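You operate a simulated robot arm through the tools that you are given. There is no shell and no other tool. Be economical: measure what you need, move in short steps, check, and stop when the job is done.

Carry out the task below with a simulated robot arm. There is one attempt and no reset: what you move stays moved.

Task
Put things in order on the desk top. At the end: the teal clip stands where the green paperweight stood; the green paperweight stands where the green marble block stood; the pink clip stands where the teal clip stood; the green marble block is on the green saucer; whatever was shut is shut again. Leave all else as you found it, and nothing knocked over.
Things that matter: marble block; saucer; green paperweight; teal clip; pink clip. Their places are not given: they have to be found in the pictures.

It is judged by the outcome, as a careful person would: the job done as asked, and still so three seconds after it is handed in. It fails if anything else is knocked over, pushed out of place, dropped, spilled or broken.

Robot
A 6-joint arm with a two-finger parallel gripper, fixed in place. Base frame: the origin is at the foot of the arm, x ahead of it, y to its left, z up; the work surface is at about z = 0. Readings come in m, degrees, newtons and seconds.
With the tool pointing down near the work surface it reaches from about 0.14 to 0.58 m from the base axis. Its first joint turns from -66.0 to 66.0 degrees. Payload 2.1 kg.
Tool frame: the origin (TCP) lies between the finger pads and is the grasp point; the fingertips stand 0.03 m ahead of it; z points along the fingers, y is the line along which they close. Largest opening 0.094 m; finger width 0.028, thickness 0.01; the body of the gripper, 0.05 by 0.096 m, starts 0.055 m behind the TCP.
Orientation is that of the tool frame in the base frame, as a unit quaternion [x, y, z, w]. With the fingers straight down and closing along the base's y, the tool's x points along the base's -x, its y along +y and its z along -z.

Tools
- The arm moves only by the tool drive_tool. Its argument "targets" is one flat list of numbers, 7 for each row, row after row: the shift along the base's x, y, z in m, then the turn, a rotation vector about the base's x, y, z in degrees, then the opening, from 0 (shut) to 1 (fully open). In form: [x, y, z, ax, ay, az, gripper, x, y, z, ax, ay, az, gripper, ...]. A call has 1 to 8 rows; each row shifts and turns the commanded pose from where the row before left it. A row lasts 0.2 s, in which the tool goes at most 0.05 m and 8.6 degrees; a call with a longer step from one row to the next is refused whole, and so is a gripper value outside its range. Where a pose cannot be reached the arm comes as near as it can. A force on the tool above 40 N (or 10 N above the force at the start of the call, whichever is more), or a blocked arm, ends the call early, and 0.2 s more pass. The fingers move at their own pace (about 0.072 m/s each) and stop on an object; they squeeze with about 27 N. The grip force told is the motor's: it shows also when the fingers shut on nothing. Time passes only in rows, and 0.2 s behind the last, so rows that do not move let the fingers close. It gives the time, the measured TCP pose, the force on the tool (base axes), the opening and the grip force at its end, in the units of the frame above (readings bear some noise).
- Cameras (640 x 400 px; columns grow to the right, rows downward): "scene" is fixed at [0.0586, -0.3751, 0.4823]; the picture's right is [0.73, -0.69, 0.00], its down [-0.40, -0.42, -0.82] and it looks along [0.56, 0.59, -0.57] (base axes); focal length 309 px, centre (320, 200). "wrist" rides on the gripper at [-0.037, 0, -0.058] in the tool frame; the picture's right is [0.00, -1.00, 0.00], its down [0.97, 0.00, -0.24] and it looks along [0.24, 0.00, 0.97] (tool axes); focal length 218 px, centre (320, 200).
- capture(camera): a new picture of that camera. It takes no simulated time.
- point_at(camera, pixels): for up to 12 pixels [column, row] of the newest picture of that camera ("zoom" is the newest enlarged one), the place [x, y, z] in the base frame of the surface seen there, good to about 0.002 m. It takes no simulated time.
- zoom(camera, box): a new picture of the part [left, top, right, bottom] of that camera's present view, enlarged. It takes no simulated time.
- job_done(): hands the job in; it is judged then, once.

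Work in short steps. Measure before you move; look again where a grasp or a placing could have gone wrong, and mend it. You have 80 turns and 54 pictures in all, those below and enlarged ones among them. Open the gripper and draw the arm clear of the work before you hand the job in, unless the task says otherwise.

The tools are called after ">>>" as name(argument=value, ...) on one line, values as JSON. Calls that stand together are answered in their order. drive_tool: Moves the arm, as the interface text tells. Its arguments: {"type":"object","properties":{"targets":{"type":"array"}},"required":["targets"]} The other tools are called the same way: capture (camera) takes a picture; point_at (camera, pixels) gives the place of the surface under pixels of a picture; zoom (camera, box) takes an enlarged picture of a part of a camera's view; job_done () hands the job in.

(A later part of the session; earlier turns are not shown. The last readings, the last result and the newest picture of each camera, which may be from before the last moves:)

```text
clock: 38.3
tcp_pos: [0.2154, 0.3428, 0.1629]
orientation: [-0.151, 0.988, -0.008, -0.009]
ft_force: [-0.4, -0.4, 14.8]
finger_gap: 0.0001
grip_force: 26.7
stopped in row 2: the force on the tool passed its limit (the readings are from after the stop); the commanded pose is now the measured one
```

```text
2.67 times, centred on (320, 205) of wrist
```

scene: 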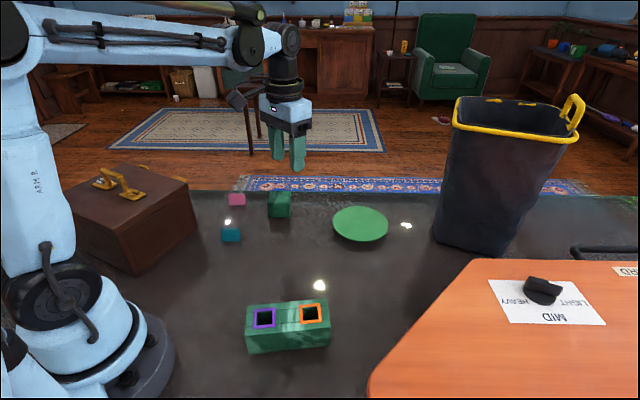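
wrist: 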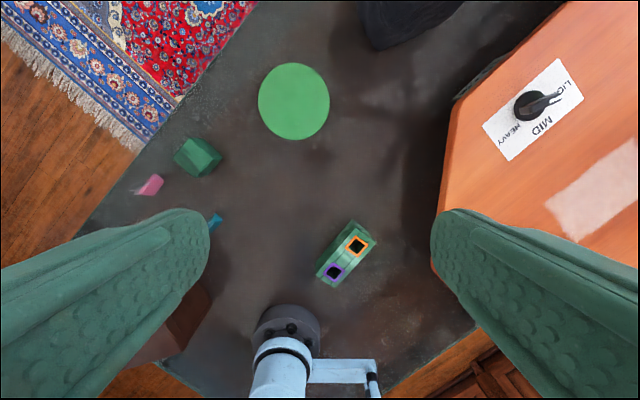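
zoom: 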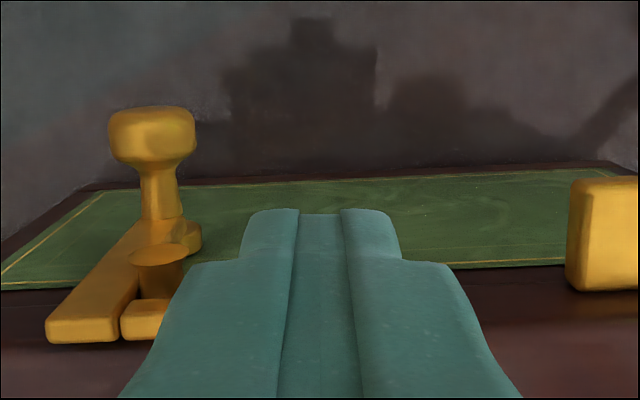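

The tips landed on the lid's edge (z≈0.133). I lift slightly, shift 5 mm outward, and lower again.

>>> drive_tool(targets=[0, 0, 0.012, 0, 0, 0, 0, 0.0055, -0.001, 0, 0, 0, 0, 0, 0, 0, -0.008, 0, 0, 0, 0, 0, 0, -0.008, 0, 0, 0, 0, 0, 0, 0, 0, 0, 0, 0])

```text
clock: 39.5
tcp_pos: [0.2213, 0.3406, 0.1578]
orientation: [-0.151, 0.988, -0.008, -0.008]
ft_force: [0.5, 1.1, 1.2]
finger_gap: 0.0
grip_force: 27.5
```

Free now at z 0.158, inner edge x'≈0.302. I push along +y' in small steps.

>>> drive_tool(targets=[-0.0025, 0.0076, 0, 0, 0, 0, 0, -0.0025, 0.0076, 0, 0, 0, 0, 0, -0.0025, 0.0076, 0.0005, 0, 0, 0, 0, -0.0025, 0.0076, 0.001, 0, 0, 0, 0, -0.0025, 0.0076, 0.001, 0, 0, 0, 0, 0, 0, 0, 0, 0, 0, 0])

>>> zoom(camera="wrist", box=[200, 130, 440, 280])

```text
clock: 40.9
tcp_pos: [0.2101, 0.3804, 0.1607]
orientation: [-0.151, 0.988, -0.007, -0.009]
ft_force: [-0.3, 0.1, 0.1]
finger_gap: 0.0
grip_force: 26.9
```

```text
2.67 times, centred on (320, 205) of wrist
```

zoom: 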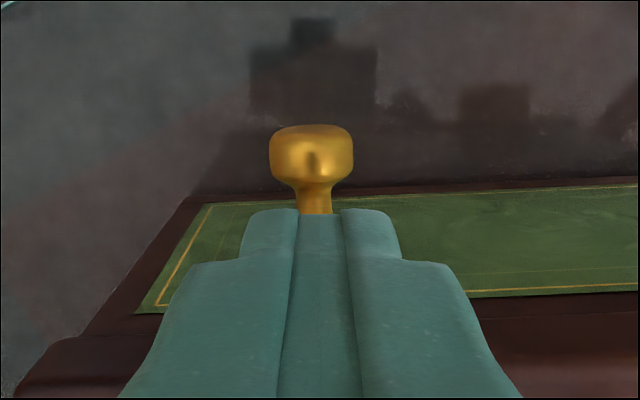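

The finger moved through without resistance. I push a little further, then lift and look at the hook.

>>> drive_tool(targets=[-0.0025, 0.0076, 0, 0, 0, 0, 0, 0, 0, 0.02, 0, 0, 0, 0, 0, 0, 0.03, 0, 0, 0, 0, 0.012, -0.04, 0, 0, 0, 0, 0, 0, 0, 0, 0, 0, 0, 0])

>>> zoom(camera="wrist", box=[200, 130, 440, 280])

```text
clock: 42.1
tcp_pos: [0.2193, 0.3466, 0.2101]
orientation: [-0.151, 0.989, -0.008, -0.009]
ft_force: [-0.5, 0.9, -0.7]
finger_gap: 0.0001
grip_force: 27.3
```

```text
2.67 times, centred on (320, 205) of wrist
```

zoom: 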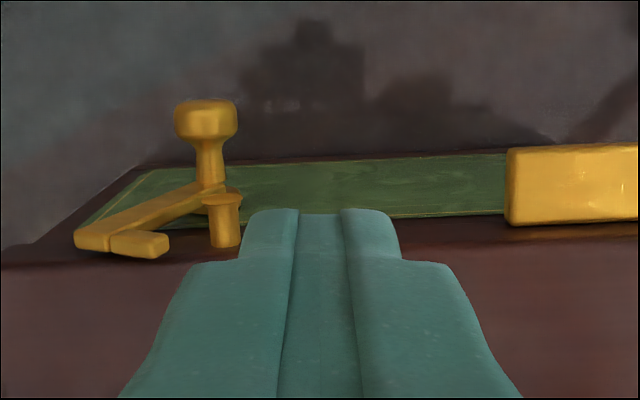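

The hook is swung clear of the peg. Next I open the gripper and go over the gold tab (centre about (0.239,0.280)), fingers either side, then lower.

>>> drive_tool(targets=[0.01, -0.033, 0, 1.06, -0.9, 0.7, 0.6, 0.0094, -0.034, 0, 0, 0, 0, 0.65, 0, 0, 0, 0, 0, 0, 0.65, 0, 0, 0, 0, 0, 0, 0.65])

>>> capture(camera="wrist")

```text
clock: 43.1
tcp_pos: [0.2386, 0.2805, 0.2098]
orientation: [-0.158, 0.987, 0.0, 0.001]
ft_force: [0.5, -0.5, 0.5]
finger_gap: 0.0612
grip_force: 0.0
```

```text
16 pictures are left
```

wrist: 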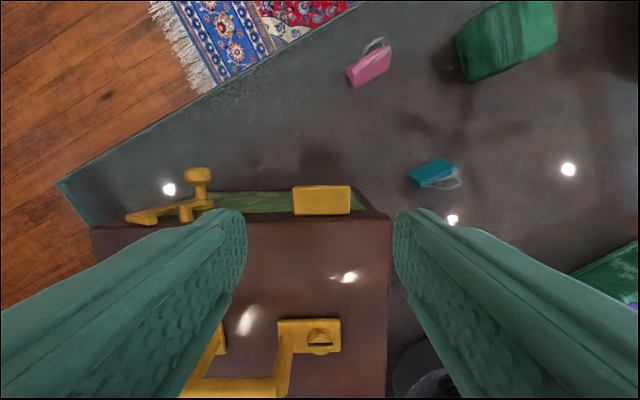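

The tab at (321,200) is centred between the fingers. I measure it and, in passing, the clips and cube.

>>> point_at(camera="wrist", pixels=[[297, 190], [346, 190], [297, 212], [346, 212], [320, 188], [355, 78], [388, 55], [370, 72], [415, 180], [450, 166], [432, 170], [437, 182]])

>>> drive_tool(targets=[0, 0, -0.035, 0, 0, 0, 0.65, 0, 0, -0.035, 0, 0, 0, 0.65, 0, 0, -0.025, 0, 0, 0, 0.65, 0, 0, 0, 0, 0, 0, 0.65])

```text
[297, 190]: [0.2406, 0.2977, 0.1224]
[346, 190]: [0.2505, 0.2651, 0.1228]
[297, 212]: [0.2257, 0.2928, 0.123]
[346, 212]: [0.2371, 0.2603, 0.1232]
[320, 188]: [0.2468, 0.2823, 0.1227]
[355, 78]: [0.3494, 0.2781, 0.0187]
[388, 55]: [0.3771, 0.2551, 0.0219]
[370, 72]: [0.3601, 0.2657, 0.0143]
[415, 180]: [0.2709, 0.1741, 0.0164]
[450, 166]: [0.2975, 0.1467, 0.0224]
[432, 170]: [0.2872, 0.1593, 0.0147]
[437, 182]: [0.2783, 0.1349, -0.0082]
```

```text
clock: 43.6
tcp_pos: [0.2378, 0.2796, 0.1614]
orientation: [-0.158, 0.987, -0.001, -0.003]
ft_force: [-0.7, -2.4, 27.6]
finger_gap: 0.0611
grip_force: 0.1
stopped in row 2: the force on the tool passed its limit (the readings are from after the stop); the commanded pose is now the measured one
```

The tips touched the lid top again; the tab really spans x' 0.306–0.321. I lift, shift 9 mm outward, and go down beside the tab.

>>> drive_tool(targets=[0, 0, 0.012, 0, 0, 0, 0.65, 0.0088, 0.0028, 0, 0, 0.4, 0, 0.65, 0, 0, -0.03, 0, 0, 0, 0.65, 0, 0, -0.03, 0, 0, 0, 0.65, 0, 0, 0, 0, 0, 0, 0.65])

```text
clock: 44.8
tcp_pos: [0.2484, 0.2818, 0.1124]
orientation: [-0.159, 0.987, -0.001, -0.005]
ft_force: [0.4, -0.2, -0.3]
finger_gap: 0.0611
grip_force: 0.0
```

Down at z 0.112 beside the tab. I close on it.

>>> drive_tool(targets=[0, 0, 0, 0, 0, 0, 0.1, 0, 0, 0, 0, 0, 0, 0, 0, 0, 0, 0, 0, 0, 0, 0, 0, 0, 0, 0, 0, 0])

```text
clock: 45.8
tcp_pos: [0.2468, 0.2819, 0.1138]
orientation: [-0.158, 0.987, 0.0, -0.005]
ft_force: [-0.4, 0.0, 0.8]
finger_gap: 0.0443
grip_force: 26.9
```

Gripped (gap 0.044). I lift along the arc about the lid's rear edge, ~18° first.

>>> drive_tool(targets=[-0.0005, 0, 0.0145, 0, 0, 0, 0, -0.0017, -0.0006, 0.0144, 0, 0, 0, 0, -0.0026, -0.0009, 0.0142, 0, 0, 0, 0, -0.0038, -0.0012, 0.0141, 0, 0, 0, 0, 0, 0, 0, 0, 0, 0, 0])

>>> capture(camera="scene")

```text
clock: 47.0
tcp_pos: [0.2399, 0.2793, 0.1709]
orientation: [-0.158, 0.987, -0.001, -0.006]
ft_force: [-4.3, -1.6, -17.8]
finger_gap: 0.0403
grip_force: 26.8
```

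```text
15 pictures are left
```

scene: 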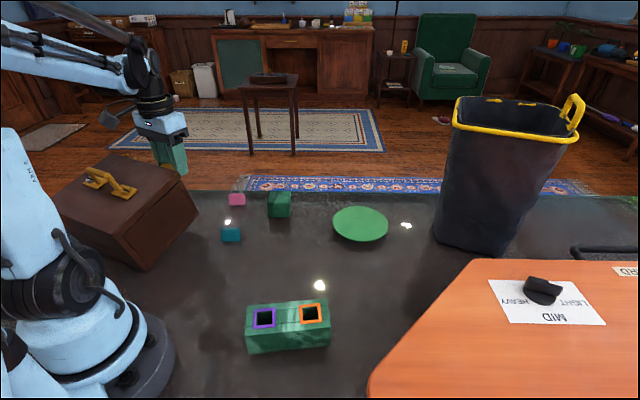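

The lid is rising. The fingers must turn with it to avoid jamming, so I rotate the tool about the lid's hinge direction by ~18° and read the force.

>>> drive_tool(targets=[0, 0, 0, 1.87, -5.7, 0, 0, 0, 0, 0, 1.87, -5.7, 0, 0, 0, 0, 0, 1.87, -5.7, 0, 0, 0, 0, 0, 0, 0, 0, 0])

```text
clock: 48.0
tcp_pos: [0.239, 0.2797, 0.1695]
orientation: [-0.155, 0.976, 0.024, 0.149]
ft_force: [4.4, 0.0, -6.0]
finger_gap: 0.0402
grip_force: 26.9
```

Force dropped to a few N, tab held (gap 0.040). I continue the arc to ~36° with the tool turning along.

>>> drive_tool(targets=[-0.0045, -0.0015, 0.0137, 1.4, -4.28, 0, 0, -0.0057, -0.0019, 0.0132, 1.4, -4.28, 0, 0, -0.0067, -0.0022, 0.0126, 1.4, -4.28, 0, 0, -0.0076, -0.0025, 0.0121, 1.4, -4.28, 0, 0, 0, 0, 0, 0, 0, 0, 0])

```text
clock: 49.2
tcp_pos: [0.2222, 0.2673, 0.2239]
orientation: [-0.15, 0.941, 0.049, 0.3]
ft_force: [-3.4, -0.2, -19.5]
finger_gap: 0.0404
grip_force: 26.4
out of reach, approached as far as the arm can: row 4
```

The arm's reach is near its end at ~35°. I open the fingers to see whether the lid stays by itself.

>>> drive_tool(targets=[0, 0, 0, 0, 0, 0, 0.55, 0, 0, 0, 0, 0, 0, 0.6, 0, 0, 0, 0, 0, 0, 0.6])

>>> capture(camera="wrist")

```text
clock: 50.0
tcp_pos: [0.223, 0.2675, 0.2227]
orientation: [-0.15, 0.941, 0.049, 0.3]
ft_force: [-0.7, -0.2, 1.1]
finger_gap: 0.0564
grip_force: 0.0
```

```text
14 pictures are left
```

wrist: 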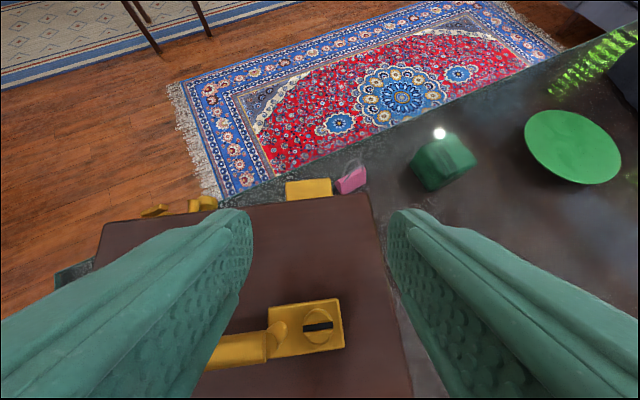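

Is the lid still up? I measure the tab and lid.

>>> point_at(camera="wrist", pixels=[[308, 190], [320, 215], [355, 210], [320, 290], [305, 320], [370, 260], [200, 203], [150, 210]])

```text
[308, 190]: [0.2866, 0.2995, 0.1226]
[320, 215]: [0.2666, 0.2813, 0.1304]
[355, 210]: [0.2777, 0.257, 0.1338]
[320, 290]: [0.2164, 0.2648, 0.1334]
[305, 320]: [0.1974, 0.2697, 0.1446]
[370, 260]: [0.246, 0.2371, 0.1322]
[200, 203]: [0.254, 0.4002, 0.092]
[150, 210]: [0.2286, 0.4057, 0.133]
```

The chest lid is flat at z 0.13 but the chest seems displaced outward: I apparently tilted the whole chest instead of opening it. I look at the scene.

>>> capture(camera="scene")

>>> zoom(camera="scene", box=[30, 130, 290, 295])

```text
13 pictures are left
```

scene: 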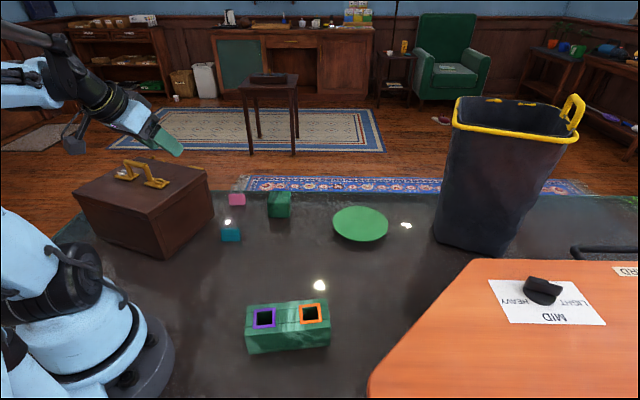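

```text
2.42 times, centred on (160, 212) of scene
```

zoom: 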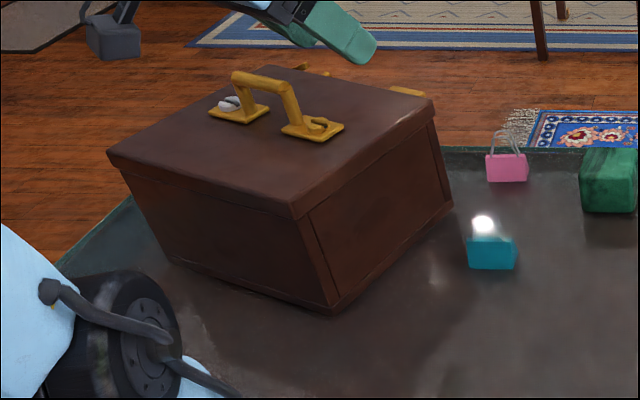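

The chest slid about 5 cm outward with its lid still shut, so it must be pushed back later. I untilt the tool and go out in front of the chest (away from arm side) to inspect that face.

>>> drive_tool(targets=[0.01, 0.003, 0.005, -1.8, 5.5, 0, 0.3, 0.015, 0.01, 0.005, -1.8, 5.5, 0, 0, 0.02, 0.015, 0, -1.8, 5.5, 0, 0, 0.02, 0.018, 0, -1.8, 5.5, 0, 0, 0.02, 0.02, 0, -1.8, 5.5, 0, 0, 0.02, 0.02, -0.01, -1.8, 5.5, 0, 0, 0, 0, -0.02, 0, 0, 0, 0])

>>> zoom(camera="wrist", box=[120, 150, 520, 400])

```text
clock: 51.6
tcp_pos: [0.3274, 0.353, 0.2027]
orientation: [-0.158, 0.987, 0.002, 0.005]
ft_force: [0.0, -0.3, 0.2]
finger_gap: 0.0
grip_force: 26.9
```

```text
1.60 times, centred on (320, 275) of wrist
```

zoom: 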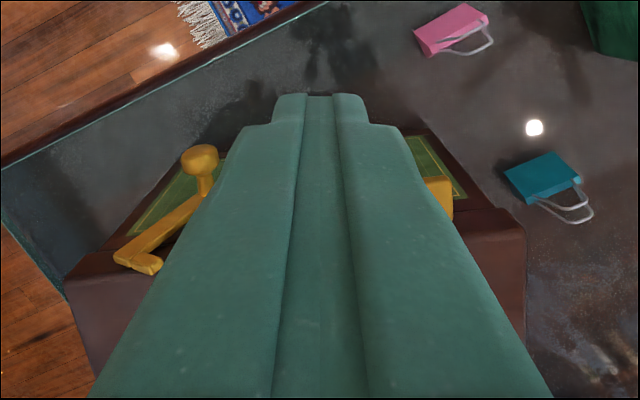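

The hook is indeed clear. I shift sideways and lower to see the tab and the lid seam.

>>> drive_tool(targets=[-0.006, 0.025, -0.02, 0, 0, 0, 0, -0.006, 0.025, -0.03, 0, 0, 0, 0, 0, 0, 0, 0, 0, 0, 0])

>>> zoom(camera="wrist", box=[360, 220, 560, 380])

```text
clock: 52.4
tcp_pos: [0.315, 0.4035, 0.1522]
orientation: [-0.158, 0.987, 0.001, 0.006]
ft_force: [0.8, -0.7, 0.5]
finger_gap: 0.0001
grip_force: 27.2
```

```text
2.50 times, centred on (460, 300) of wrist
```

zoom: 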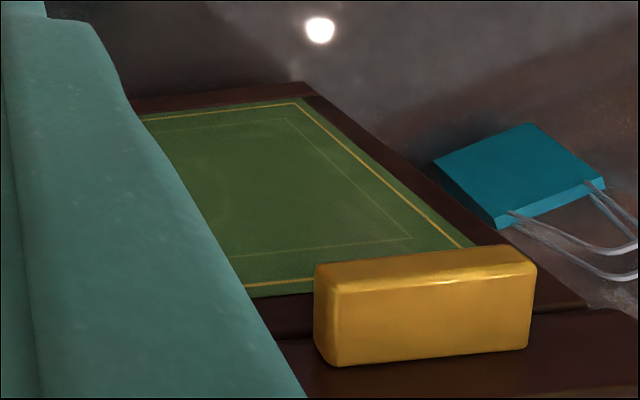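

The tab is a lip on the lid band, spanning the seam. I measure it and the seam in this view to plan a slower second try.

>>> point_at(camera="zoom", pixels=[[325, 275], [528, 266], [335, 355], [520, 340], [425, 330], [425, 270], [300, 325], [300, 350], [580, 295], [580, 325], [300, 375], [560, 330]])

```text
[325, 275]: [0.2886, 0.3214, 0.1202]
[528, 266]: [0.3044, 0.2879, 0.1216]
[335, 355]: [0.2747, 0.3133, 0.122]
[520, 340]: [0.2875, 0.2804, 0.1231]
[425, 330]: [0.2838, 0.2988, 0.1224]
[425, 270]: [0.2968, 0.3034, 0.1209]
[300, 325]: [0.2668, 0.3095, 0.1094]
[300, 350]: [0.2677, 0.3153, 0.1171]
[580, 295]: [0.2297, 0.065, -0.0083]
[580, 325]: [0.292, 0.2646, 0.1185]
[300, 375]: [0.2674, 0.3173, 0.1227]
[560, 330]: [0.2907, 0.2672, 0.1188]
```

Chest yaw is now ≈22.5°, tab centre (0.289,0.301), seam at z≈0.112. I grip just the tab with the fingertips and lift slowly with the tool turning along, then check whether the seam opens.

>>> drive_tool(targets=[0, 0, 0.045, 0, 0, 4.3, 0.3, -0.006, -0.033, 0, 0, 0, 0, 0.65, -0.006, -0.033, 0, 0, 0, 0, 0.65, -0.0067, -0.0335, 0, 0, 0, 0, 0.65, 0, 0, -0.03, 0, 0, 0, 0.65, 0, 0, -0.032, 0, 0, 0, 0.65, 0, 0, 0, 0, 0, 0, 0.65])

>>> drive_tool(targets=[0, 0, 0, 0, 0, 0, 0.2, 0, 0, 0, 0, 0, 0, 0, 0, 0, 0, 0, 0, 0, 0, 0, 0, 0, 0, 0, 0, 0])

>>> drive_tool(targets=[0, 0, 0.003, 0.4, -0.9, 0, 0, 0, 0, 0.003, 0.4, -0.9, 0, 0, 0, 0, 0.003, 0.4, -0.9, 0, 0, 0, 0, 0.003, 0.4, -0.9, 0, 0, 0, 0, 0.003, 0.4, -0.9, 0, 0, 0, 0, 0.003, 0.4, -0.9, 0, 0, 0, 0, 0.003, 0.4, -0.9, 0, 0, 0, 0, 0.003, 0.4, -0.9, 0, 0])

>>> capture(camera="wrist")

```text
clock: 54.0
tcp_pos: [0.2971, 0.3055, 0.1331]
orientation: [-0.196, 0.981, 0.003, 0.006]
ft_force: [0.2, 0.0, -0.2]
finger_gap: 0.0609
grip_force: 0.0
```

```text
clock: 55.0
tcp_pos: [0.298, 0.3034, 0.135]
orientation: [-0.194, 0.981, 0.002, 0.006]
ft_force: [9.2, -9.9, -0.9]
finger_gap: 0.0404
grip_force: 27.2
```

```text
clock: 56.8
tcp_pos: [0.2963, 0.3041, 0.1593]
orientation: [-0.194, 0.978, 0.017, 0.073]
ft_force: [-5.3, -2.2, -14.6]
finger_gap: 0.0406
grip_force: 26.5
```

```text
9 pictures are left
```

wrist: 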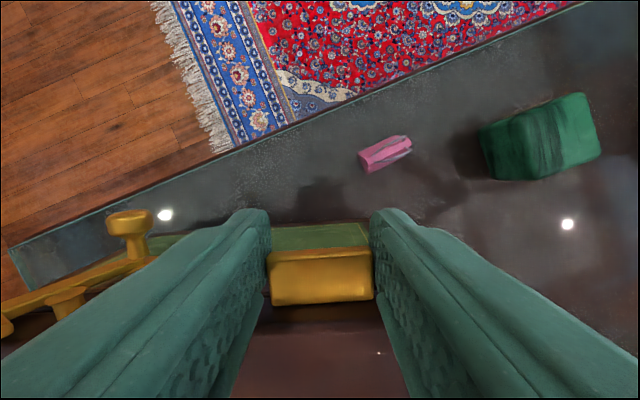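

Still gripping, 24 mm raised. I measure the knob (body) and the peg and lid to tell whether only the lid rises.

>>> point_at(camera="wrist", pixels=[[130, 220], [65, 292], [320, 290], [320, 240], [300, 235], [180, 242], [320, 320], [320, 380]])

```text
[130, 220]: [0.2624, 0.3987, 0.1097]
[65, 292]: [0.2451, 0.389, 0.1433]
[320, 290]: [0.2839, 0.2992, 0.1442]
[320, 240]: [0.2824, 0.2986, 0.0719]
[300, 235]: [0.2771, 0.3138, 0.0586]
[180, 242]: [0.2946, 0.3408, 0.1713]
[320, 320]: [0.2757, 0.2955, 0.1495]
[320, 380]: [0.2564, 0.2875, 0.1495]
```

The knob and peg rose together, so the chest is moving as one: the lip doesn't open it. I lower it gently, release, and go above the top handle with fingers across it (yaw +90°), since lifting at the lid's middle is the other natural way.

>>> drive_tool(targets=[0, 0, -0.003, -0.4, 0.9, 0, 0, 0, 0, -0.003, -0.4, 0.9, 0, 0, 0, 0, -0.003, -0.4, 0.9, 0, 0, 0, 0, -0.003, -0.4, 0.9, 0, 0, 0, 0, -0.003, -0.4, 0.9, 0, 0, 0, 0, -0.003, -0.4, 0.9, 0, 0, 0, 0, -0.003, -0.4, 0.9, 0, 0, 0, 0, -0.003, -0.4, 0.9, 0, 0])

>>> drive_tool(targets=[0, 0, 0, 0, 0, 0, 0.65, 0, 0, 0, 0, 0, 0, 0.65, 0, 0, 0.04, 0, 0, 0, 0.65, 0, 0, 0.04, 0, 0, 8.2, 0.65, 0, 0, 0.02, 0, 0, 8.2, 0.65, -0.02, 0, 0, 0, 0, 8.2, 0.65, -0.02, 0, 0, 0, 0, 8.2, 0.65, -0.02, 0, 0, 0, 0, 8.2, 0.65])

>>> drive_tool(targets=[-0.02, 0, 0, 0, 0, 8.2, 0.65, -0.02, 0, 0, 0, 0, 8.2, 0.65, -0.018, 0.003, 0, 0, 0, 8.2, 0.65, 0, 0, 0, 0, 0, 8.2, 0.65, 0, 0, 0, 0, 0, 8.2, 0.65, 0, 0, 0, 0, 0, 8.2, 0.65, 0, 0, 0, 0, 0, 0, 0.65])

>>> capture(camera="wrist")

```text
clock: 58.6
tcp_pos: [0.2968, 0.3045, 0.1357]
orientation: [-0.196, 0.981, 0.002, 0.007]
ft_force: [9.4, 1.5, 22.4]
finger_gap: 0.0403
grip_force: 26.8
```

```text
clock: 60.4
tcp_pos: [0.2367, 0.3025, 0.2355]
orientation: [-0.526, 0.85, 0.004, 0.004]
ft_force: [-0.2, -0.2, -0.3]
finger_gap: 0.0609
grip_force: 0.1
```

```text
clock: 62.0
tcp_pos: [0.1769, 0.3073, 0.2344]
orientation: [0.833, -0.554, -0.005, -0.002]
ft_force: [1.4, 0.5, -0.4]
finger_gap: 0.0612
grip_force: 0.1
```

```text
8 pictures are left
```

wrist: 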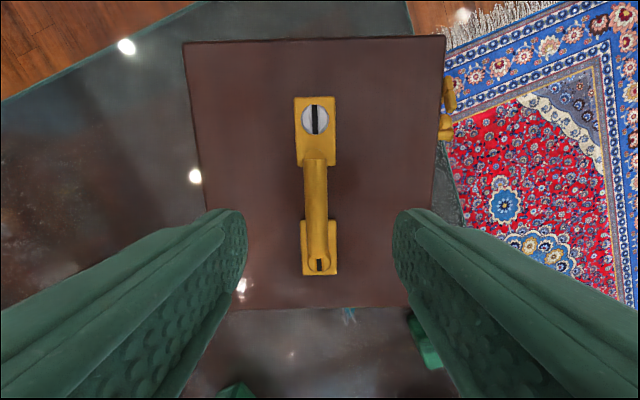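

The handle bar is centred between the fingers. I measure the bar's line to place the grip.

>>> point_at(camera="wrist", pixels=[[316, 170], [316, 200], [318, 230], [318, 255], [316, 215], [316, 120], [190, 45], [440, 40], [405, 303], [232, 305]])

```text
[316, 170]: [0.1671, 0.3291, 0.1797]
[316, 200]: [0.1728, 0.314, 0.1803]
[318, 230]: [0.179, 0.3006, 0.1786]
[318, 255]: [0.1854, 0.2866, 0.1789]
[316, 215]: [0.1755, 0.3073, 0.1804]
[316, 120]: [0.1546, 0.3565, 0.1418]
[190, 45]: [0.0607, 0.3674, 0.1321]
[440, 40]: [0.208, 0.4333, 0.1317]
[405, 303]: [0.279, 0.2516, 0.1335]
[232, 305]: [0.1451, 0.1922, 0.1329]
```

TCP is right above the bar's middle. I descend to z≈0.170, close on the bar, and lift 2.5 cm slowly.

>>> drive_tool(targets=[0, 0, -0.03, 0, 0, 0, 0.65, 0, 0, -0.034, 0, 0, 0, 0.65, 0, 0, 0, 0, 0, 0, 0.3, 0, 0, 0, 0, 0, 0, 0, 0, 0, 0, 0, 0, 0, 0, 0, 0, 0, 0, 0, 0, 0])

>>> drive_tool(targets=[0, 0, 0.004, 0, 0, 0, 0, 0, 0, 0.004, 0, 0, 0, 0, 0, 0, 0.004, 0, 0, 0, 0, 0, 0, 0.004, 0, 0, 0, 0, 0, 0, 0.004, 0, 0, 0, 0, 0, 0, 0.004, 0, 0, 0, 0])

>>> capture(camera="scene")

```text
clock: 63.4
tcp_pos: [0.1781, 0.3074, 0.1706]
orientation: [0.833, -0.554, -0.004, -0.003]
ft_force: [-10.1, 2.6, 0.2]
finger_gap: 0.0168
grip_force: 26.7
```

```text
clock: 64.8
tcp_pos: [0.1788, 0.3066, 0.195]
orientation: [0.832, -0.554, -0.006, -0.002]
ft_force: [0.1, 2.1, -19.3]
finger_gap: 0.0126
grip_force: 27.6
```

```text
7 pictures are left
```

scene: 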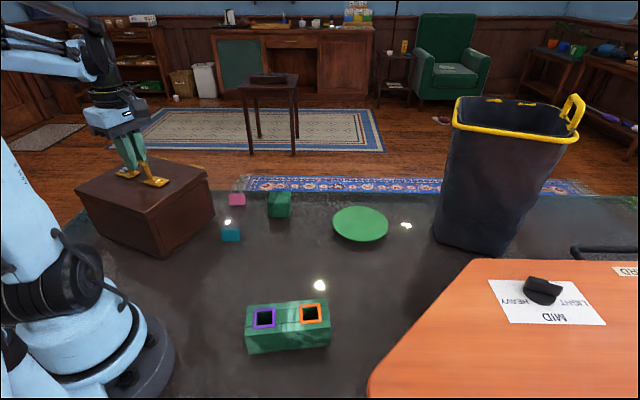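

Pull is −19 N. I measure lid corners and base corners in this picture to see what rose.

>>> point_at(camera="scene", pixels=[[80, 190], [145, 218], [203, 175], [165, 166], [165, 252], [210, 212], [150, 230], [100, 228], [155, 182]])

>>> zoom(camera="scene", box=[60, 140, 240, 270])

```text
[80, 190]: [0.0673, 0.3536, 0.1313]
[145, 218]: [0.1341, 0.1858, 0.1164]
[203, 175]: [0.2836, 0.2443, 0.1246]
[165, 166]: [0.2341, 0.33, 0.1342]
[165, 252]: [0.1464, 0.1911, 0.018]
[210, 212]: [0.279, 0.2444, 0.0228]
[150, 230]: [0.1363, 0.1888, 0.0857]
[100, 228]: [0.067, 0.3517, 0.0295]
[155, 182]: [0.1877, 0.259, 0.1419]
```

```text
3.08 times, centred on (150, 205) of scene
```

zoom: 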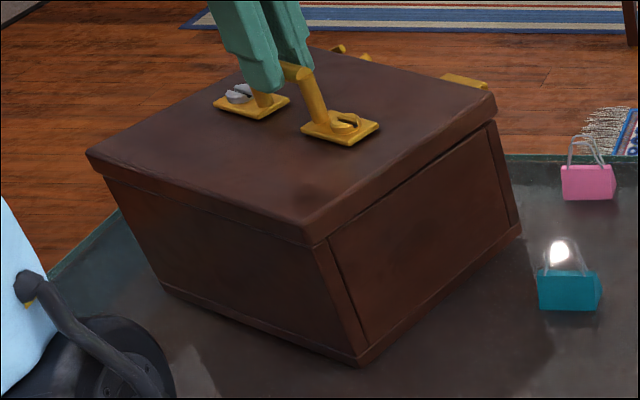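

Nothing rose: the fingers slid up the bar while the lid stayed at z 0.13, so the chest is simply not to be opened this way; it is a prop, and the reading left is: cube = paperweight, two-hole block = marble block. Now I re-grip the handle and drag the chest back by (−0.047,−0.016) and −4°, its original place.

>>> drive_tool(targets=[0, 0, 0, 0, 0, 0, 0.4, -0.001, 0, -0.012, 0, 0, 0, 0.4, 0, 0, -0.014, 0, 0, 0, 0.4, 0, 0, 0, 0, 0, 0, 0, 0, 0, 0, 0, 0, 0, 0, 0, 0, 0, 0, 0, 0, 0])

>>> drive_tool(targets=[-0.008, -0.0026, 0, 0, 0, -0.7, 0, -0.008, -0.0026, 0, 0, 0, -0.7, 0, -0.008, -0.0026, 0, 0, 0, -0.7, 0, -0.008, -0.0026, 0, 0, 0, -0.7, 0, -0.008, -0.0028, 0, 0, 0, -0.7, 0, -0.0075, -0.0028, 0, 0, 0, -0.7, 0, 0, 0, 0, 0, 0, 0, 0])

```text
clock: 66.2
tcp_pos: [0.1781, 0.3076, 0.1697]
orientation: [0.832, -0.555, -0.005, -0.003]
ft_force: [10.8, 5.7, 6.6]
finger_gap: 0.0168
grip_force: 27.0
```

```text
clock: 67.8
tcp_pos: [0.1394, 0.2876, 0.1691]
orientation: [0.811, -0.585, -0.007, -0.002]
ft_force: [3.8, 13.3, 1.5]
finger_gap: 0.0169
grip_force: 27.2
out of reach, approached as far as the arm can: row 5, 6
```

Most of the way; the last centimetre is beyond the reach here. I release, rise, and look to measure the lid corners.

>>> drive_tool(targets=[0, 0, 0, 0, 0, 0, 0.65, 0, 0, 0, 0, 0, 0, 0.65, 0.005, 0, 0.035, 0, 0, 0, 0.65, 0.025, 0, 0.03, 0, 0, 0, 0.65, 0.01, 0.01, 0, 0, 0, 0, 0.65, 0, 0, 0, 0, 0, 0, 0.65])

>>> capture(camera="wrist")

```text
clock: 69.2
tcp_pos: [0.1819, 0.2959, 0.2348]
orientation: [0.812, -0.584, -0.005, -0.003]
ft_force: [0.6, -0.2, 0.1]
finger_gap: 0.0611
grip_force: 0.1
```

```text
5 pictures are left
```

wrist: 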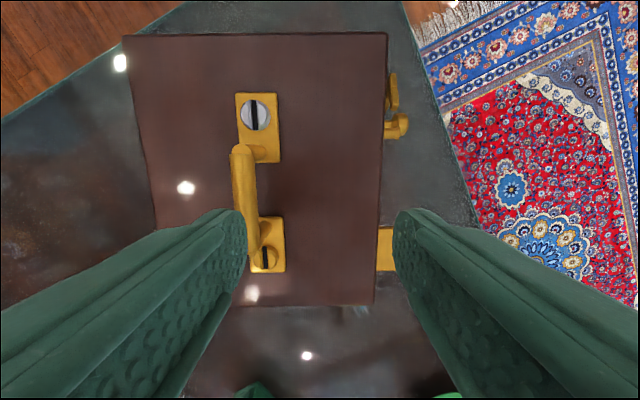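

I measure the lid corners and the hook parts.

>>> point_at(camera="wrist", pixels=[[127, 40], [384, 37], [372, 301], [250, 304], [245, 170], [248, 220], [398, 122], [393, 85], [393, 100], [384, 230], [384, 268], [391, 75]])

```text
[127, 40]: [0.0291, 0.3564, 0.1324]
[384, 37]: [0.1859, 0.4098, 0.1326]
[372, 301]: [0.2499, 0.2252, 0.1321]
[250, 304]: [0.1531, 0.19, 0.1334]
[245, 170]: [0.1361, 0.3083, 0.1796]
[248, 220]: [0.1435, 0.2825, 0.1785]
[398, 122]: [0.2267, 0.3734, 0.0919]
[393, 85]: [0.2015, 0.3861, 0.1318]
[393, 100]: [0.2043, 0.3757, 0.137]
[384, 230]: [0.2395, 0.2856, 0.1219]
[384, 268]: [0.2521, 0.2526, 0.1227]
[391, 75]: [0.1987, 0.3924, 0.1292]
```

The chest yaw is right again; it is ~1 cm off (needs x' −0.008, y' +0.010). I nudge it with closed fingers: first from the near end along +y', then from the front along −x', then lift off.

>>> drive_tool(targets=[-0.0026, -0.0362, 0, 0, 0, 0, 0, -0.0026, -0.0362, 0, 0, 0, 0, 0, -0.0026, -0.0362, 0, 0, 0, 0, 0, -0.0027, -0.0363, 0, 0, 0, 0, 0, 0, 0, -0.0333, 0, 0, 0, 0, 0, 0, -0.0333, 0, 0, 0, 0, 0, 0, -0.0333, 0, 0, 0, 0])

>>> drive_tool(targets=[-0.0024, 0.0074, 0, 0, 0, 0, 0, -0.0024, 0.0074, 0, 0, 0, 0, 0, -0.0024, 0.0074, 0, 0, 0, 0, 0, -0.0024, 0.0074, 0, 0, 0, 0, 0, -0.0024, 0.0074, 0, 0, 0, 0, 0, 0, 0, 0, 0, 0, 0, 0, 0.006, -0.0185, 0, 0, 0, 0, 0, 0, 0, 0.045, 0, 0, 0, 0])

>>> drive_tool(targets=[0, 0, 0.05, 0, 0, 0, 0, 0.0146, 0.0277, 0, 0, 0, -8.2, 0, 0.0146, 0.0277, 0, 0, 0, -8.2, 0, 0.0146, 0.0277, 0, 0, 0, -8.2, 0, 0.0146, 0.0277, 0, 0, 0, -8.2, 0, 0.0146, 0.0277, 0, 0, 0, -8.2, 0, 0.0146, 0.0277, 0, 0, 0, -8.2, 0, 0, 0, 0, 0, 0, -8.2, 0])

>>> drive_tool(targets=[0, 0, 0, 0, 0, -8.2, 0, 0, 0, 0, 0, 0, -8.2, 0, 0, 0, 0, 0, 0, -8.2, 0, 0, 0, 0, 0, 0, -8.2, 0, 0, 0, -0.0317, 0, 0, 0, 0, 0, 0, -0.0317, 0, 0, 0, 0, 0, 0, -0.0317, 0, 0, 0, 0, 0, 0, 0, 0, 0, 0, 0])

>>> drive_tool(targets=[-0.0068, -0.0022, 0, 0, 0, 0, 0, -0.0068, -0.0022, 0, 0, 0, 0, 0, -0.0068, -0.0022, 0, 0, 0, 0, 0, -0.0068, -0.0022, 0, 0, 0, 0, 0, 0, 0, 0, 0, 0, 0, 0, 0.0095, 0.0031, 0, 0, 0, 0, 0, 0, 0, 0.04, 0, 0, 0, 0, 0, 0, 0.04, 0, 0, 0, 0])

>>> capture(camera="wrist")

```text
clock: 70.8
tcp_pos: [0.1694, 0.1522, 0.1349]
orientation: [0.812, -0.584, -0.004, -0.004]
ft_force: [-0.2, -0.2, 0.2]
finger_gap: 0.0002
grip_force: 27.3
```

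```text
clock: 72.6
tcp_pos: [0.1633, 0.1713, 0.1794]
orientation: [0.812, -0.584, -0.005, -0.004]
ft_force: [-0.8, 0.1, -0.1]
finger_gap: 0.0
grip_force: 27.8
```

```text
clock: 74.4
tcp_pos: [0.2504, 0.3367, 0.23]
orientation: [-0.429, 0.903, 0.003, 0.005]
ft_force: [-1.1, 0.7, -0.1]
finger_gap: 0.0003
grip_force: 26.8
```

```text
clock: 76.2
tcp_pos: [0.25, 0.3358, 0.1328]
orientation: [-0.158, 0.987, 0.002, 0.006]
ft_force: [-0.5, -0.2, 0.6]
finger_gap: 0.0
grip_force: 27.3
```

```text
clock: 78.0
tcp_pos: [0.2321, 0.3307, 0.2142]
orientation: [-0.16, 0.987, 0.002, 0.005]
ft_force: [0.6, 0.0, -0.5]
finger_gap: 0.0002
grip_force: 26.8
```

```text
4 pictures are left
```

wrist: 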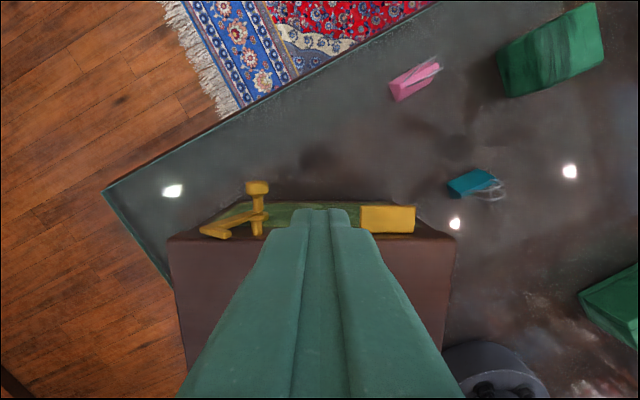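

I measure the tab, knob, hook and peg against their original places, and the clips and cube too.

>>> point_at(camera="wrist", pixels=[[363, 210], [411, 210], [363, 230], [411, 230], [257, 186], [230, 235], [205, 230], [257, 232], [400, 92], [440, 62], [460, 190], [488, 173]])

>>> point_at(camera="wrist", pixels=[[175, 242], [450, 238], [410, 80], [425, 75], [465, 178], [475, 182], [505, 60], [590, 15], [600, 62], [510, 92], [545, 40], [560, 75]])

```text
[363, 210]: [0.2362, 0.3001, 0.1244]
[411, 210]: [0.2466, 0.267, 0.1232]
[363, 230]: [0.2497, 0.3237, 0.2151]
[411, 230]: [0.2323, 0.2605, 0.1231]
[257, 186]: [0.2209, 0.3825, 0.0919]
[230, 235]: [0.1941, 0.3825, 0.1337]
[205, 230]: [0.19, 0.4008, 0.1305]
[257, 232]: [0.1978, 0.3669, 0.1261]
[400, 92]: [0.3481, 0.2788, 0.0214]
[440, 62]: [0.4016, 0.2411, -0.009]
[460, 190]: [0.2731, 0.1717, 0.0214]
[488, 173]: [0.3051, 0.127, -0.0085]
```

```text
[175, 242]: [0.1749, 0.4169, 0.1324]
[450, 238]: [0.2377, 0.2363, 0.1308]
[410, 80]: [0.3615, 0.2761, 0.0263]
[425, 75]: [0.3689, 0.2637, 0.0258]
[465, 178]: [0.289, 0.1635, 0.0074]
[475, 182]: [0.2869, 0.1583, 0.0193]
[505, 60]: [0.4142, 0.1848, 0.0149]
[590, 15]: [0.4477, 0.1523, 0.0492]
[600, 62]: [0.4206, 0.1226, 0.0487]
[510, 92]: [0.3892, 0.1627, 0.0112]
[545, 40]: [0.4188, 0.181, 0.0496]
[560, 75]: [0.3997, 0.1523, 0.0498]
```

Knob is back at its original point, tab within ~4 mm. Now I straddle the hook with open fingers and close partway so the far finger pushes it back over the peg, then rise and look.

>>> drive_tool(targets=[-0.009, 0.018, 0, 0, 0, 0, 1, -0.0097, 0.0183, 0, 0, 0, 0, 1, 0, 0, 0, 0, 0, 0, 1, 0, 0, 0, 0, 0, 0, 1, 0, 0, -0.035, 0, 0, 0, 1, 0, 0, -0.034, 0, 0, 0, 1, 0, 0, 0, 0, 0, 0, 1])

>>> drive_tool(targets=[0, 0, 0, 0, 0, 0, 0.6, 0, 0, 0, 0, 0, 0, 0.45, 0, 0, 0, 0, 0, 0, 0.38, 0, 0, 0, 0, 0, 0, 0.38, 0, 0, 0, 0, 0, 0, 0.38, 0, 0, 0, 0, 0, 0, 0.38])

>>> drive_tool(targets=[0, 0, 0, 0, 0, 0, 0.6, 0, 0, 0, 0, 0, 0, 0.6, 0, 0, 0.035, 0, 0, 0, 0.6, 0, 0, 0.034, 0, 0, 0, 0.6, 0, 0, 0, 0, 0, 0, 0.6])

>>> zoom(camera="wrist", box=[250, 140, 410, 240])

```text
clock: 79.6
tcp_pos: [0.2157, 0.366, 0.1457]
orientation: [-0.158, 0.987, 0.002, 0.005]
ft_force: [-1.1, -0.1, 0.3]
finger_gap: 0.0942
grip_force: 0.1
```

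```text
clock: 81.0
tcp_pos: [0.214, 0.3675, 0.1462]
orientation: [-0.159, 0.987, 0.001, 0.006]
ft_force: [-1.8, 12.1, 2.2]
finger_gap: 0.0424
grip_force: 5.7
```

```text
clock: 82.2
tcp_pos: [0.2145, 0.3662, 0.2151]
orientation: [-0.159, 0.987, 0.001, 0.006]
ft_force: [0.3, 0.0, -0.1]
finger_gap: 0.0564
grip_force: 0.1
```

```text
4.00 times, centred on (330, 190) of wrist
```

zoom: 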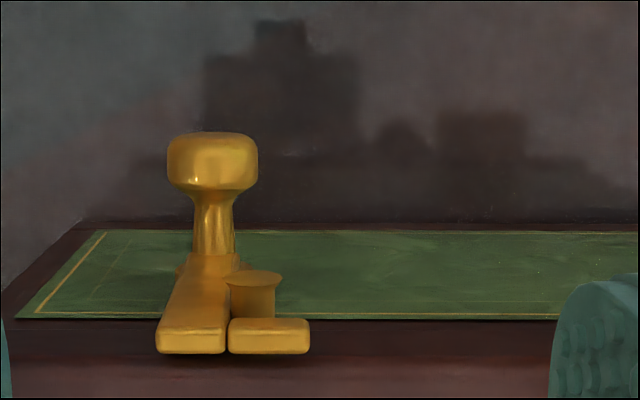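

The hook is back over the peg as at the start. Now a fresh scene picture to measure block, saucer, cube and clips precisely.

>>> capture(camera="scene")

>>> point_at(camera="scene", pixels=[[249, 307], [326, 301], [328, 325], [250, 333], [252, 351], [328, 344], [291, 331], [285, 312], [360, 211], [337, 226], [384, 226], [360, 238]])

>>> point_at(camera="scene", pixels=[[271, 193], [288, 193], [288, 203], [269, 203], [270, 214], [289, 214], [279, 198], [224, 230], [238, 229], [224, 240], [238, 239], [232, 224]])

>>> point_at(camera="scene", pixels=[[230, 195], [244, 195], [231, 204], [244, 203], [237, 200], [231, 235], [240, 232], [242, 198]])

```text
2 pictures are left
```

scene: 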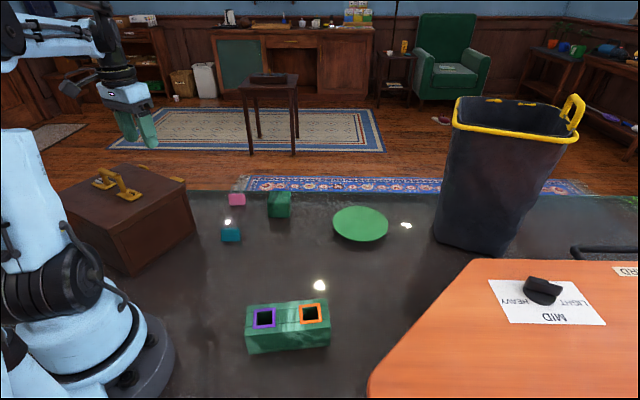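

```text
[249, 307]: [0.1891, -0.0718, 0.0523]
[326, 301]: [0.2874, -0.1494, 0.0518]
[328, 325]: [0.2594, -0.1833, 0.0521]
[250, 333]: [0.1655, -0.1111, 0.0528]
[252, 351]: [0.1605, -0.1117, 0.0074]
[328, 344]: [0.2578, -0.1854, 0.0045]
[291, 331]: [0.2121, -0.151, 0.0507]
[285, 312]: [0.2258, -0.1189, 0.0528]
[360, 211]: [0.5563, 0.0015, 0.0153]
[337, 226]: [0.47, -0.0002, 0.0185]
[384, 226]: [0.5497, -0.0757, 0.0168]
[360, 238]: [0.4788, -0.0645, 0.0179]
```

```text
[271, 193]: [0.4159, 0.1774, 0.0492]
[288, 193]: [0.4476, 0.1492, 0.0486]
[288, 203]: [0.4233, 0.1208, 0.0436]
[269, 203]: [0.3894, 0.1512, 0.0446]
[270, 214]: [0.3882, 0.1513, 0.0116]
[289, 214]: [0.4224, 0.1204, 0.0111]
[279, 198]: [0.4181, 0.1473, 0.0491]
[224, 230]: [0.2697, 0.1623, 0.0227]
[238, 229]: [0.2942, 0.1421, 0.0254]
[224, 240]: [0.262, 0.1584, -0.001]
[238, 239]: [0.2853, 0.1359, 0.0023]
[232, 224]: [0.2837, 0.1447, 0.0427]
```

```text
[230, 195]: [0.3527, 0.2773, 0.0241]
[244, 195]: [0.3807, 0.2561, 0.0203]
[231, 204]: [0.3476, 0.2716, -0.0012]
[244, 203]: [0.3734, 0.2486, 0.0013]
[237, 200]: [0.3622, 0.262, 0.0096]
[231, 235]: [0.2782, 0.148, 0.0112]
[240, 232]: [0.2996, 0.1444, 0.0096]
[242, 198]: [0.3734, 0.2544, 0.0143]
```

Block centre (0.225,−0.129) at −38°, width ≈0.045; saucer centre ≈(0.514,−0.034). I go above the block, turn to −38°, descend and grip it.

>>> drive_tool(targets=[0, 0, 0.025, 0, 0, 0, 1, 0.001, -0.045, 0, 0, 0, -7.03, 1, 0.001, -0.045, 0, 0, 0, -7.03, 1, 0.001, -0.045, 0, 0, 0, -7.03, 1, 0.001, -0.045, 0, 0, 0, -7.03, 1, 0.001, -0.045, 0, 0, 0, -7.03, 1, 0.001, -0.045, 0, 0, 0, -7.03, 1, 0.001, -0.045, 0, 0, 0, -7.03, 1])

>>> drive_tool(targets=[0.001, -0.045, 0, 0, 0, -7.0, 1, 0.001, -0.045, 0, 0, 0, 0, 1, 0.001, -0.045, 0, 0, 0, 0, 1, 0.001, -0.045, 0, 0, 0, 0, 1, 0, 0, -0.04, 0, 0, 0, 1, 0, 0, -0.04, 0, 0, 0, 1, 0, 0, -0.03, 0, 0, 0, 1, 0, 0, 0, 0, 0, 0, 1])

```text
clock: 84.0
tcp_pos: [0.2217, 0.0503, 0.2395]
orientation: [0.266, 0.964, 0.0, 0.007]
ft_force: [-0.7, -0.1, 0.8]
finger_gap: 0.094
grip_force: 0.1
```

```text
clock: 85.8
tcp_pos: [0.2255, -0.128, 0.1288]
orientation: [0.324, 0.946, -0.002, 0.005]
ft_force: [0.1, 0.7, -0.2]
finger_gap: 0.094
grip_force: 0.0
```

Right above the block. I descend to z≈0.034, grip, and lift.

>>> drive_tool(targets=[0, -0.001, -0.04, 0, 0, 0, 1, 0, 0, -0.04, 0, 0, 0, 1, 0, 0, -0.0145, 0, 0, 0, 1, 0, 0, 0, 0, 0, 0, 0.4, 0, 0, 0, 0, 0, 0, 0, 0, 0, 0, 0, 0, 0, 0, 0, 0, 0, 0, 0, 0, 0, 0, 0, 0, 0, 0, 0, 0])

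>>> drive_tool(targets=[0, 0, 0.01, 0, 0, 0, 0, 0, 0, 0.02, 0, 0, 0, 0, 0, 0, 0.03, 0, 0, 0, 0, 0, 0, 0.03, 0, 0, 0, 0, 0, 0, 0, 0, 0, 0, 0])

```text
clock: 87.6
tcp_pos: [0.2259, -0.1297, 0.0358]
orientation: [0.326, 0.945, -0.002, 0.006]
ft_force: [-0.6, -0.4, -0.9]
finger_gap: 0.0584
grip_force: 26.7
```

```text
clock: 88.8
tcp_pos: [0.2245, -0.1298, 0.1255]
orientation: [0.326, 0.946, -0.002, 0.006]
ft_force: [0.2, -0.5, -6.2]
finger_gap: 0.0583
grip_force: 26.8
```

Held firmly (weight ≈6 N, so a real movable marble block). I carry it over the saucer centre and lower it to z≈0.055.

>>> drive_tool(targets=[0.0414, 0.0137, 0, 0, 0, 0, 0, 0.0414, 0.0137, 0, 0, 0, 0, 0, 0.0414, 0.0137, 0, 0, 0, 0, 0, 0.0414, 0.0137, 0, 0, 0, 0, 0, 0.0414, 0.0137, 0, 0, 0, 0, 0, 0.0414, 0.0137, 0, 0, 0, 0, 0, 0.041, 0.0136, 0, 0, 0, 0, 0, 0, 0, 0, 0, 0, 0, 0])

>>> drive_tool(targets=[0, 0, -0.03, 0, 0, 0, 0, 0, 0, -0.025, 0, 0, 0, 0, 0, 0, -0.01, 0, 0, 0, 0, 0, 0, -0.005, 0, 0, 0, 0, 0, 0, 0, 0, 0, 0, 0])

```text
clock: 90.6
tcp_pos: [0.5159, -0.0331, 0.1236]
orientation: [0.326, 0.945, -0.002, 0.006]
ft_force: [1.0, -0.5, -5.5]
finger_gap: 0.0584
grip_force: 27.0
```

```text
clock: 91.8
tcp_pos: [0.5149, -0.0332, 0.0544]
orientation: [0.326, 0.946, -0.002, 0.005]
ft_force: [-0.2, 0.3, -5.9]
finger_gap: 0.0585
grip_force: 27.2
```

No contact yet (still 5.9 N hanging). I lower in 1 mm steps, release, rise, and go over the cube at (0.419,0.150).

>>> drive_tool(targets=[0, 0, -0.001, 0, 0, 0, 0, 0, 0, -0.001, 0, 0, 0, 0, 0, 0, -0.0005, 0, 0, 0, 0, 0, 0, 0, 0, 0, 0, 0])

>>> drive_tool(targets=[0, 0, 0, 0, 0, 0, 0.75, 0, 0, 0, 0, 0, 0, 1, 0, 0, 0, 0, 0, 0, 1, 0, 0, 0.03, 0, 0, 0, 1, 0, 0, 0.04, 0, 0, 0, 1, 0, 0, 0.03, 0, 0, 0, 1])

>>> drive_tool(targets=[-0.0192, 0.0366, 0, 0, 0, -4, 1, -0.0192, 0.0366, 0, 0, 0, 0, 1, -0.0192, 0.0366, 0, 0, 0, 0, 1, -0.0192, 0.0366, 0, 0, 0, 0, 1, -0.0192, 0.0368, 0, 0, 0, 0, 1, 0, 0, 0, 0, 0, 0, 1])

>>> capture(camera="wrist")

```text
clock: 92.8
tcp_pos: [0.5144, -0.033, 0.0523]
orientation: [0.326, 0.945, -0.001, 0.006]
ft_force: [1.1, 0.0, 16.4]
finger_gap: 0.0586
grip_force: 26.9
```

```text
clock: 94.2
tcp_pos: [0.514, -0.0343, 0.1534]
orientation: [0.325, 0.946, -0.001, 0.006]
ft_force: [0.7, 0.5, 0.2]
finger_gap: 0.094
grip_force: 0.0
```

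```text
clock: 95.6
tcp_pos: [0.42, 0.1491, 0.1507]
orientation: [0.359, 0.933, 0.0, 0.006]
ft_force: [0.0, 0.9, -0.2]
finger_gap: 0.0941
grip_force: 0.0
```

```text
1 pictures are left
```

wrist: 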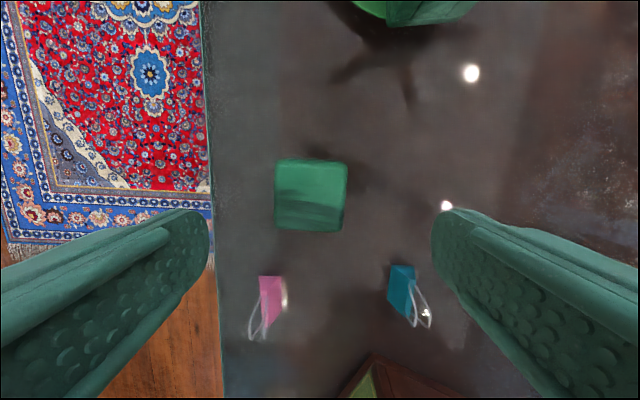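

The block sits on the saucer, the cube is between the fingers. I measure cube and clip outlines from this view.

>>> point_at(camera="wrist", pixels=[[280, 163], [343, 166], [340, 205], [279, 200], [262, 280], [280, 280], [263, 318], [278, 318], [393, 268], [412, 268], [391, 300], [407, 314]])

>>> point_at(camera="wrist", pixels=[[271, 300], [270, 279], [273, 318], [402, 290], [402, 268], [411, 290], [395, 290], [310, 180], [283, 228], [338, 228]])

```text
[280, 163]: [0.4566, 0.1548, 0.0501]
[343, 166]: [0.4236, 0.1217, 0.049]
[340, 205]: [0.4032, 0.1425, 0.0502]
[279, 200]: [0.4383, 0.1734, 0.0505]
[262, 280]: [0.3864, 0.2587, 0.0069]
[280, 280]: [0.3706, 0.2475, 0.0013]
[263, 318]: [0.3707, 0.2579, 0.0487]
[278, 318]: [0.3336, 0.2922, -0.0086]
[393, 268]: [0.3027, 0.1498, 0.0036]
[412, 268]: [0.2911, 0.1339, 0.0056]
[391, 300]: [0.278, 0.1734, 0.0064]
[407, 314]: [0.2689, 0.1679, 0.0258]
```

```text
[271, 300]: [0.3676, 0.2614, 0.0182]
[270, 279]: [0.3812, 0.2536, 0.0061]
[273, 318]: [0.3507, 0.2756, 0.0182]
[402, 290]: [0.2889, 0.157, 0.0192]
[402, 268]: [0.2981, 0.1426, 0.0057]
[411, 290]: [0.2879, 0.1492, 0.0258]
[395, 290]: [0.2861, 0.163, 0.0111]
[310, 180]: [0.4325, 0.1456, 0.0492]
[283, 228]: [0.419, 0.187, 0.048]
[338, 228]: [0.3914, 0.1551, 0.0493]
```

Cube centre is (0.4225,0.1547), teal ≈(0.284,0.155), pink ≈(0.3665,0.267). I shift slightly, descend, grip the cube, lift and carry it over the block's old place.

>>> drive_tool(targets=[0.0025, 0.0055, -0.03, 0, 0, 0, 1, 0, 0, -0.04, 0, 0, 0, 1, 0, 0, -0.035, 0, 0, 0, 1, 0, 0, -0.01, 0, 0, 0, 1, 0, 0, 0, 0, 0, 0, 0.4, 0, 0, 0, 0, 0, 0, 0, 0, 0, 0, 0, 0, 0, 0, 0, 0, 0, 0, 0, 0, 0])

>>> drive_tool(targets=[0, 0, 0, 0, 0, 0, 0, 0, 0, 0.015, 0, 0, 0, 0, 0, 0, 0.03, 0, 0, 0, 0, 0, 0, 0.04, 0, 0, 0, 0, 0, 0, 0, 0, 0, 0, 0])

>>> drive_tool(targets=[-0.0246, -0.0356, 0, 0, 0, 0, 0, -0.0246, -0.0356, 0, 0, 0, 0, 0, -0.0246, -0.0356, 0, 0, 0, 0, 0, -0.0246, -0.0356, 0, 0, 0, 0, 0, -0.0246, -0.0356, 0, 0, 0, 0, 0, -0.0246, -0.0356, 0, 0, 0, 0, 0, -0.0246, -0.0356, 0, 0, 0, 0, 0, -0.0243, -0.0355, 0, 0, 0, 0, 0])

```text
clock: 97.4
tcp_pos: [0.4216, 0.1544, 0.0374]
orientation: [0.357, 0.934, -0.001, 0.006]
ft_force: [0.1, 0.6, 0.4]
finger_gap: 0.0604
grip_force: 27.4
```

```text
clock: 98.6
tcp_pos: [0.4208, 0.1556, 0.1225]
orientation: [0.359, 0.933, -0.001, 0.006]
ft_force: [-0.4, -0.4, -4.4]
finger_gap: 0.0604
grip_force: 27.1
```

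```text
clock: 100.4
tcp_pos: [0.2235, -0.1314, 0.1215]
orientation: [0.357, 0.934, -0.001, 0.006]
ft_force: [0.7, -0.2, -4.9]
finger_gap: 0.0603
grip_force: 26.9
```

Cube held. I lower and release it at the block's old place, rise, then go to the teal clip with fingers turned to close along its length, and grip it.

>>> drive_tool(targets=[0.002, 0.001, -0.03, 0, 0, 0, 0, 0, 0, -0.04, 0, 0, 0, 0, 0, 0, -0.0135, 0, 0, 0, 0, 0, 0, 0, 0, 0, 0, 0, 0, 0, 0, 0, 0, 0, 0.8, 0, 0, 0, 0, 0, 0, 1, 0, 0, 0, 0, 0, 0, 1, 0, 0, 0, 0, 0, 0, 1])

>>> drive_tool(targets=[0, 0, 0.03, 0, 0, 0, 1, 0, 0, 0.04, 0, 0, 0, 1, 0, 0, 0.03, 0, 0, 0, 1, 0.0053, 0.0259, 0, 0, 0, 8.3, 1, 0.0053, 0.0259, 0, 0, 0, 8.3, 0.65, 0.0053, 0.0259, 0, 0, 0, 8.3, 0.65, 0.0053, 0.0259, 0, 0, 0, 8.3, 0.65, 0.0053, 0.0259, 0, 0, 0, 8.3, 0.65])

>>> drive_tool(targets=[0.0053, 0.0259, 0, 0, 0, 8.3, 0.65, 0.0053, 0.0259, 0, 0, 0, 8.3, 0.65, 0.0053, 0.0259, 0, 0, 0, 8.3, 0.65, 0.0053, 0.0259, 0, 0, 0, 8.3, 0.65, 0.0053, 0.0259, 0, 0, 0, 8.3, 0.65, 0.0055, 0.0264, 0, 0, 0, 8.3, 0.65, 0, 0, 0, 0, 0, 0, 0.65, 0, 0, 0, 0, 0, 0, 0.65])

```text
clock: 102.2
tcp_pos: [0.2264, -0.1278, 0.0384]
orientation: [0.358, 0.934, -0.001, 0.006]
ft_force: [-0.2, 0.1, -0.2]
finger_gap: 0.0941
grip_force: 0.1
```

```text
clock: 104.0
tcp_pos: [0.2534, 0.0017, 0.1388]
orientation: [0.002, 1.0, 0.0, 0.006]
ft_force: [-0.2, -0.4, 0.0]
finger_gap: 0.0611
grip_force: 0.0
```

```text
clock: 105.8
tcp_pos: [0.285, 0.1571, 0.1392]
orientation: [-0.418, 0.909, 0.004, 0.004]
ft_force: [-0.1, -0.1, 1.4]
finger_gap: 0.0611
grip_force: 0.0
```

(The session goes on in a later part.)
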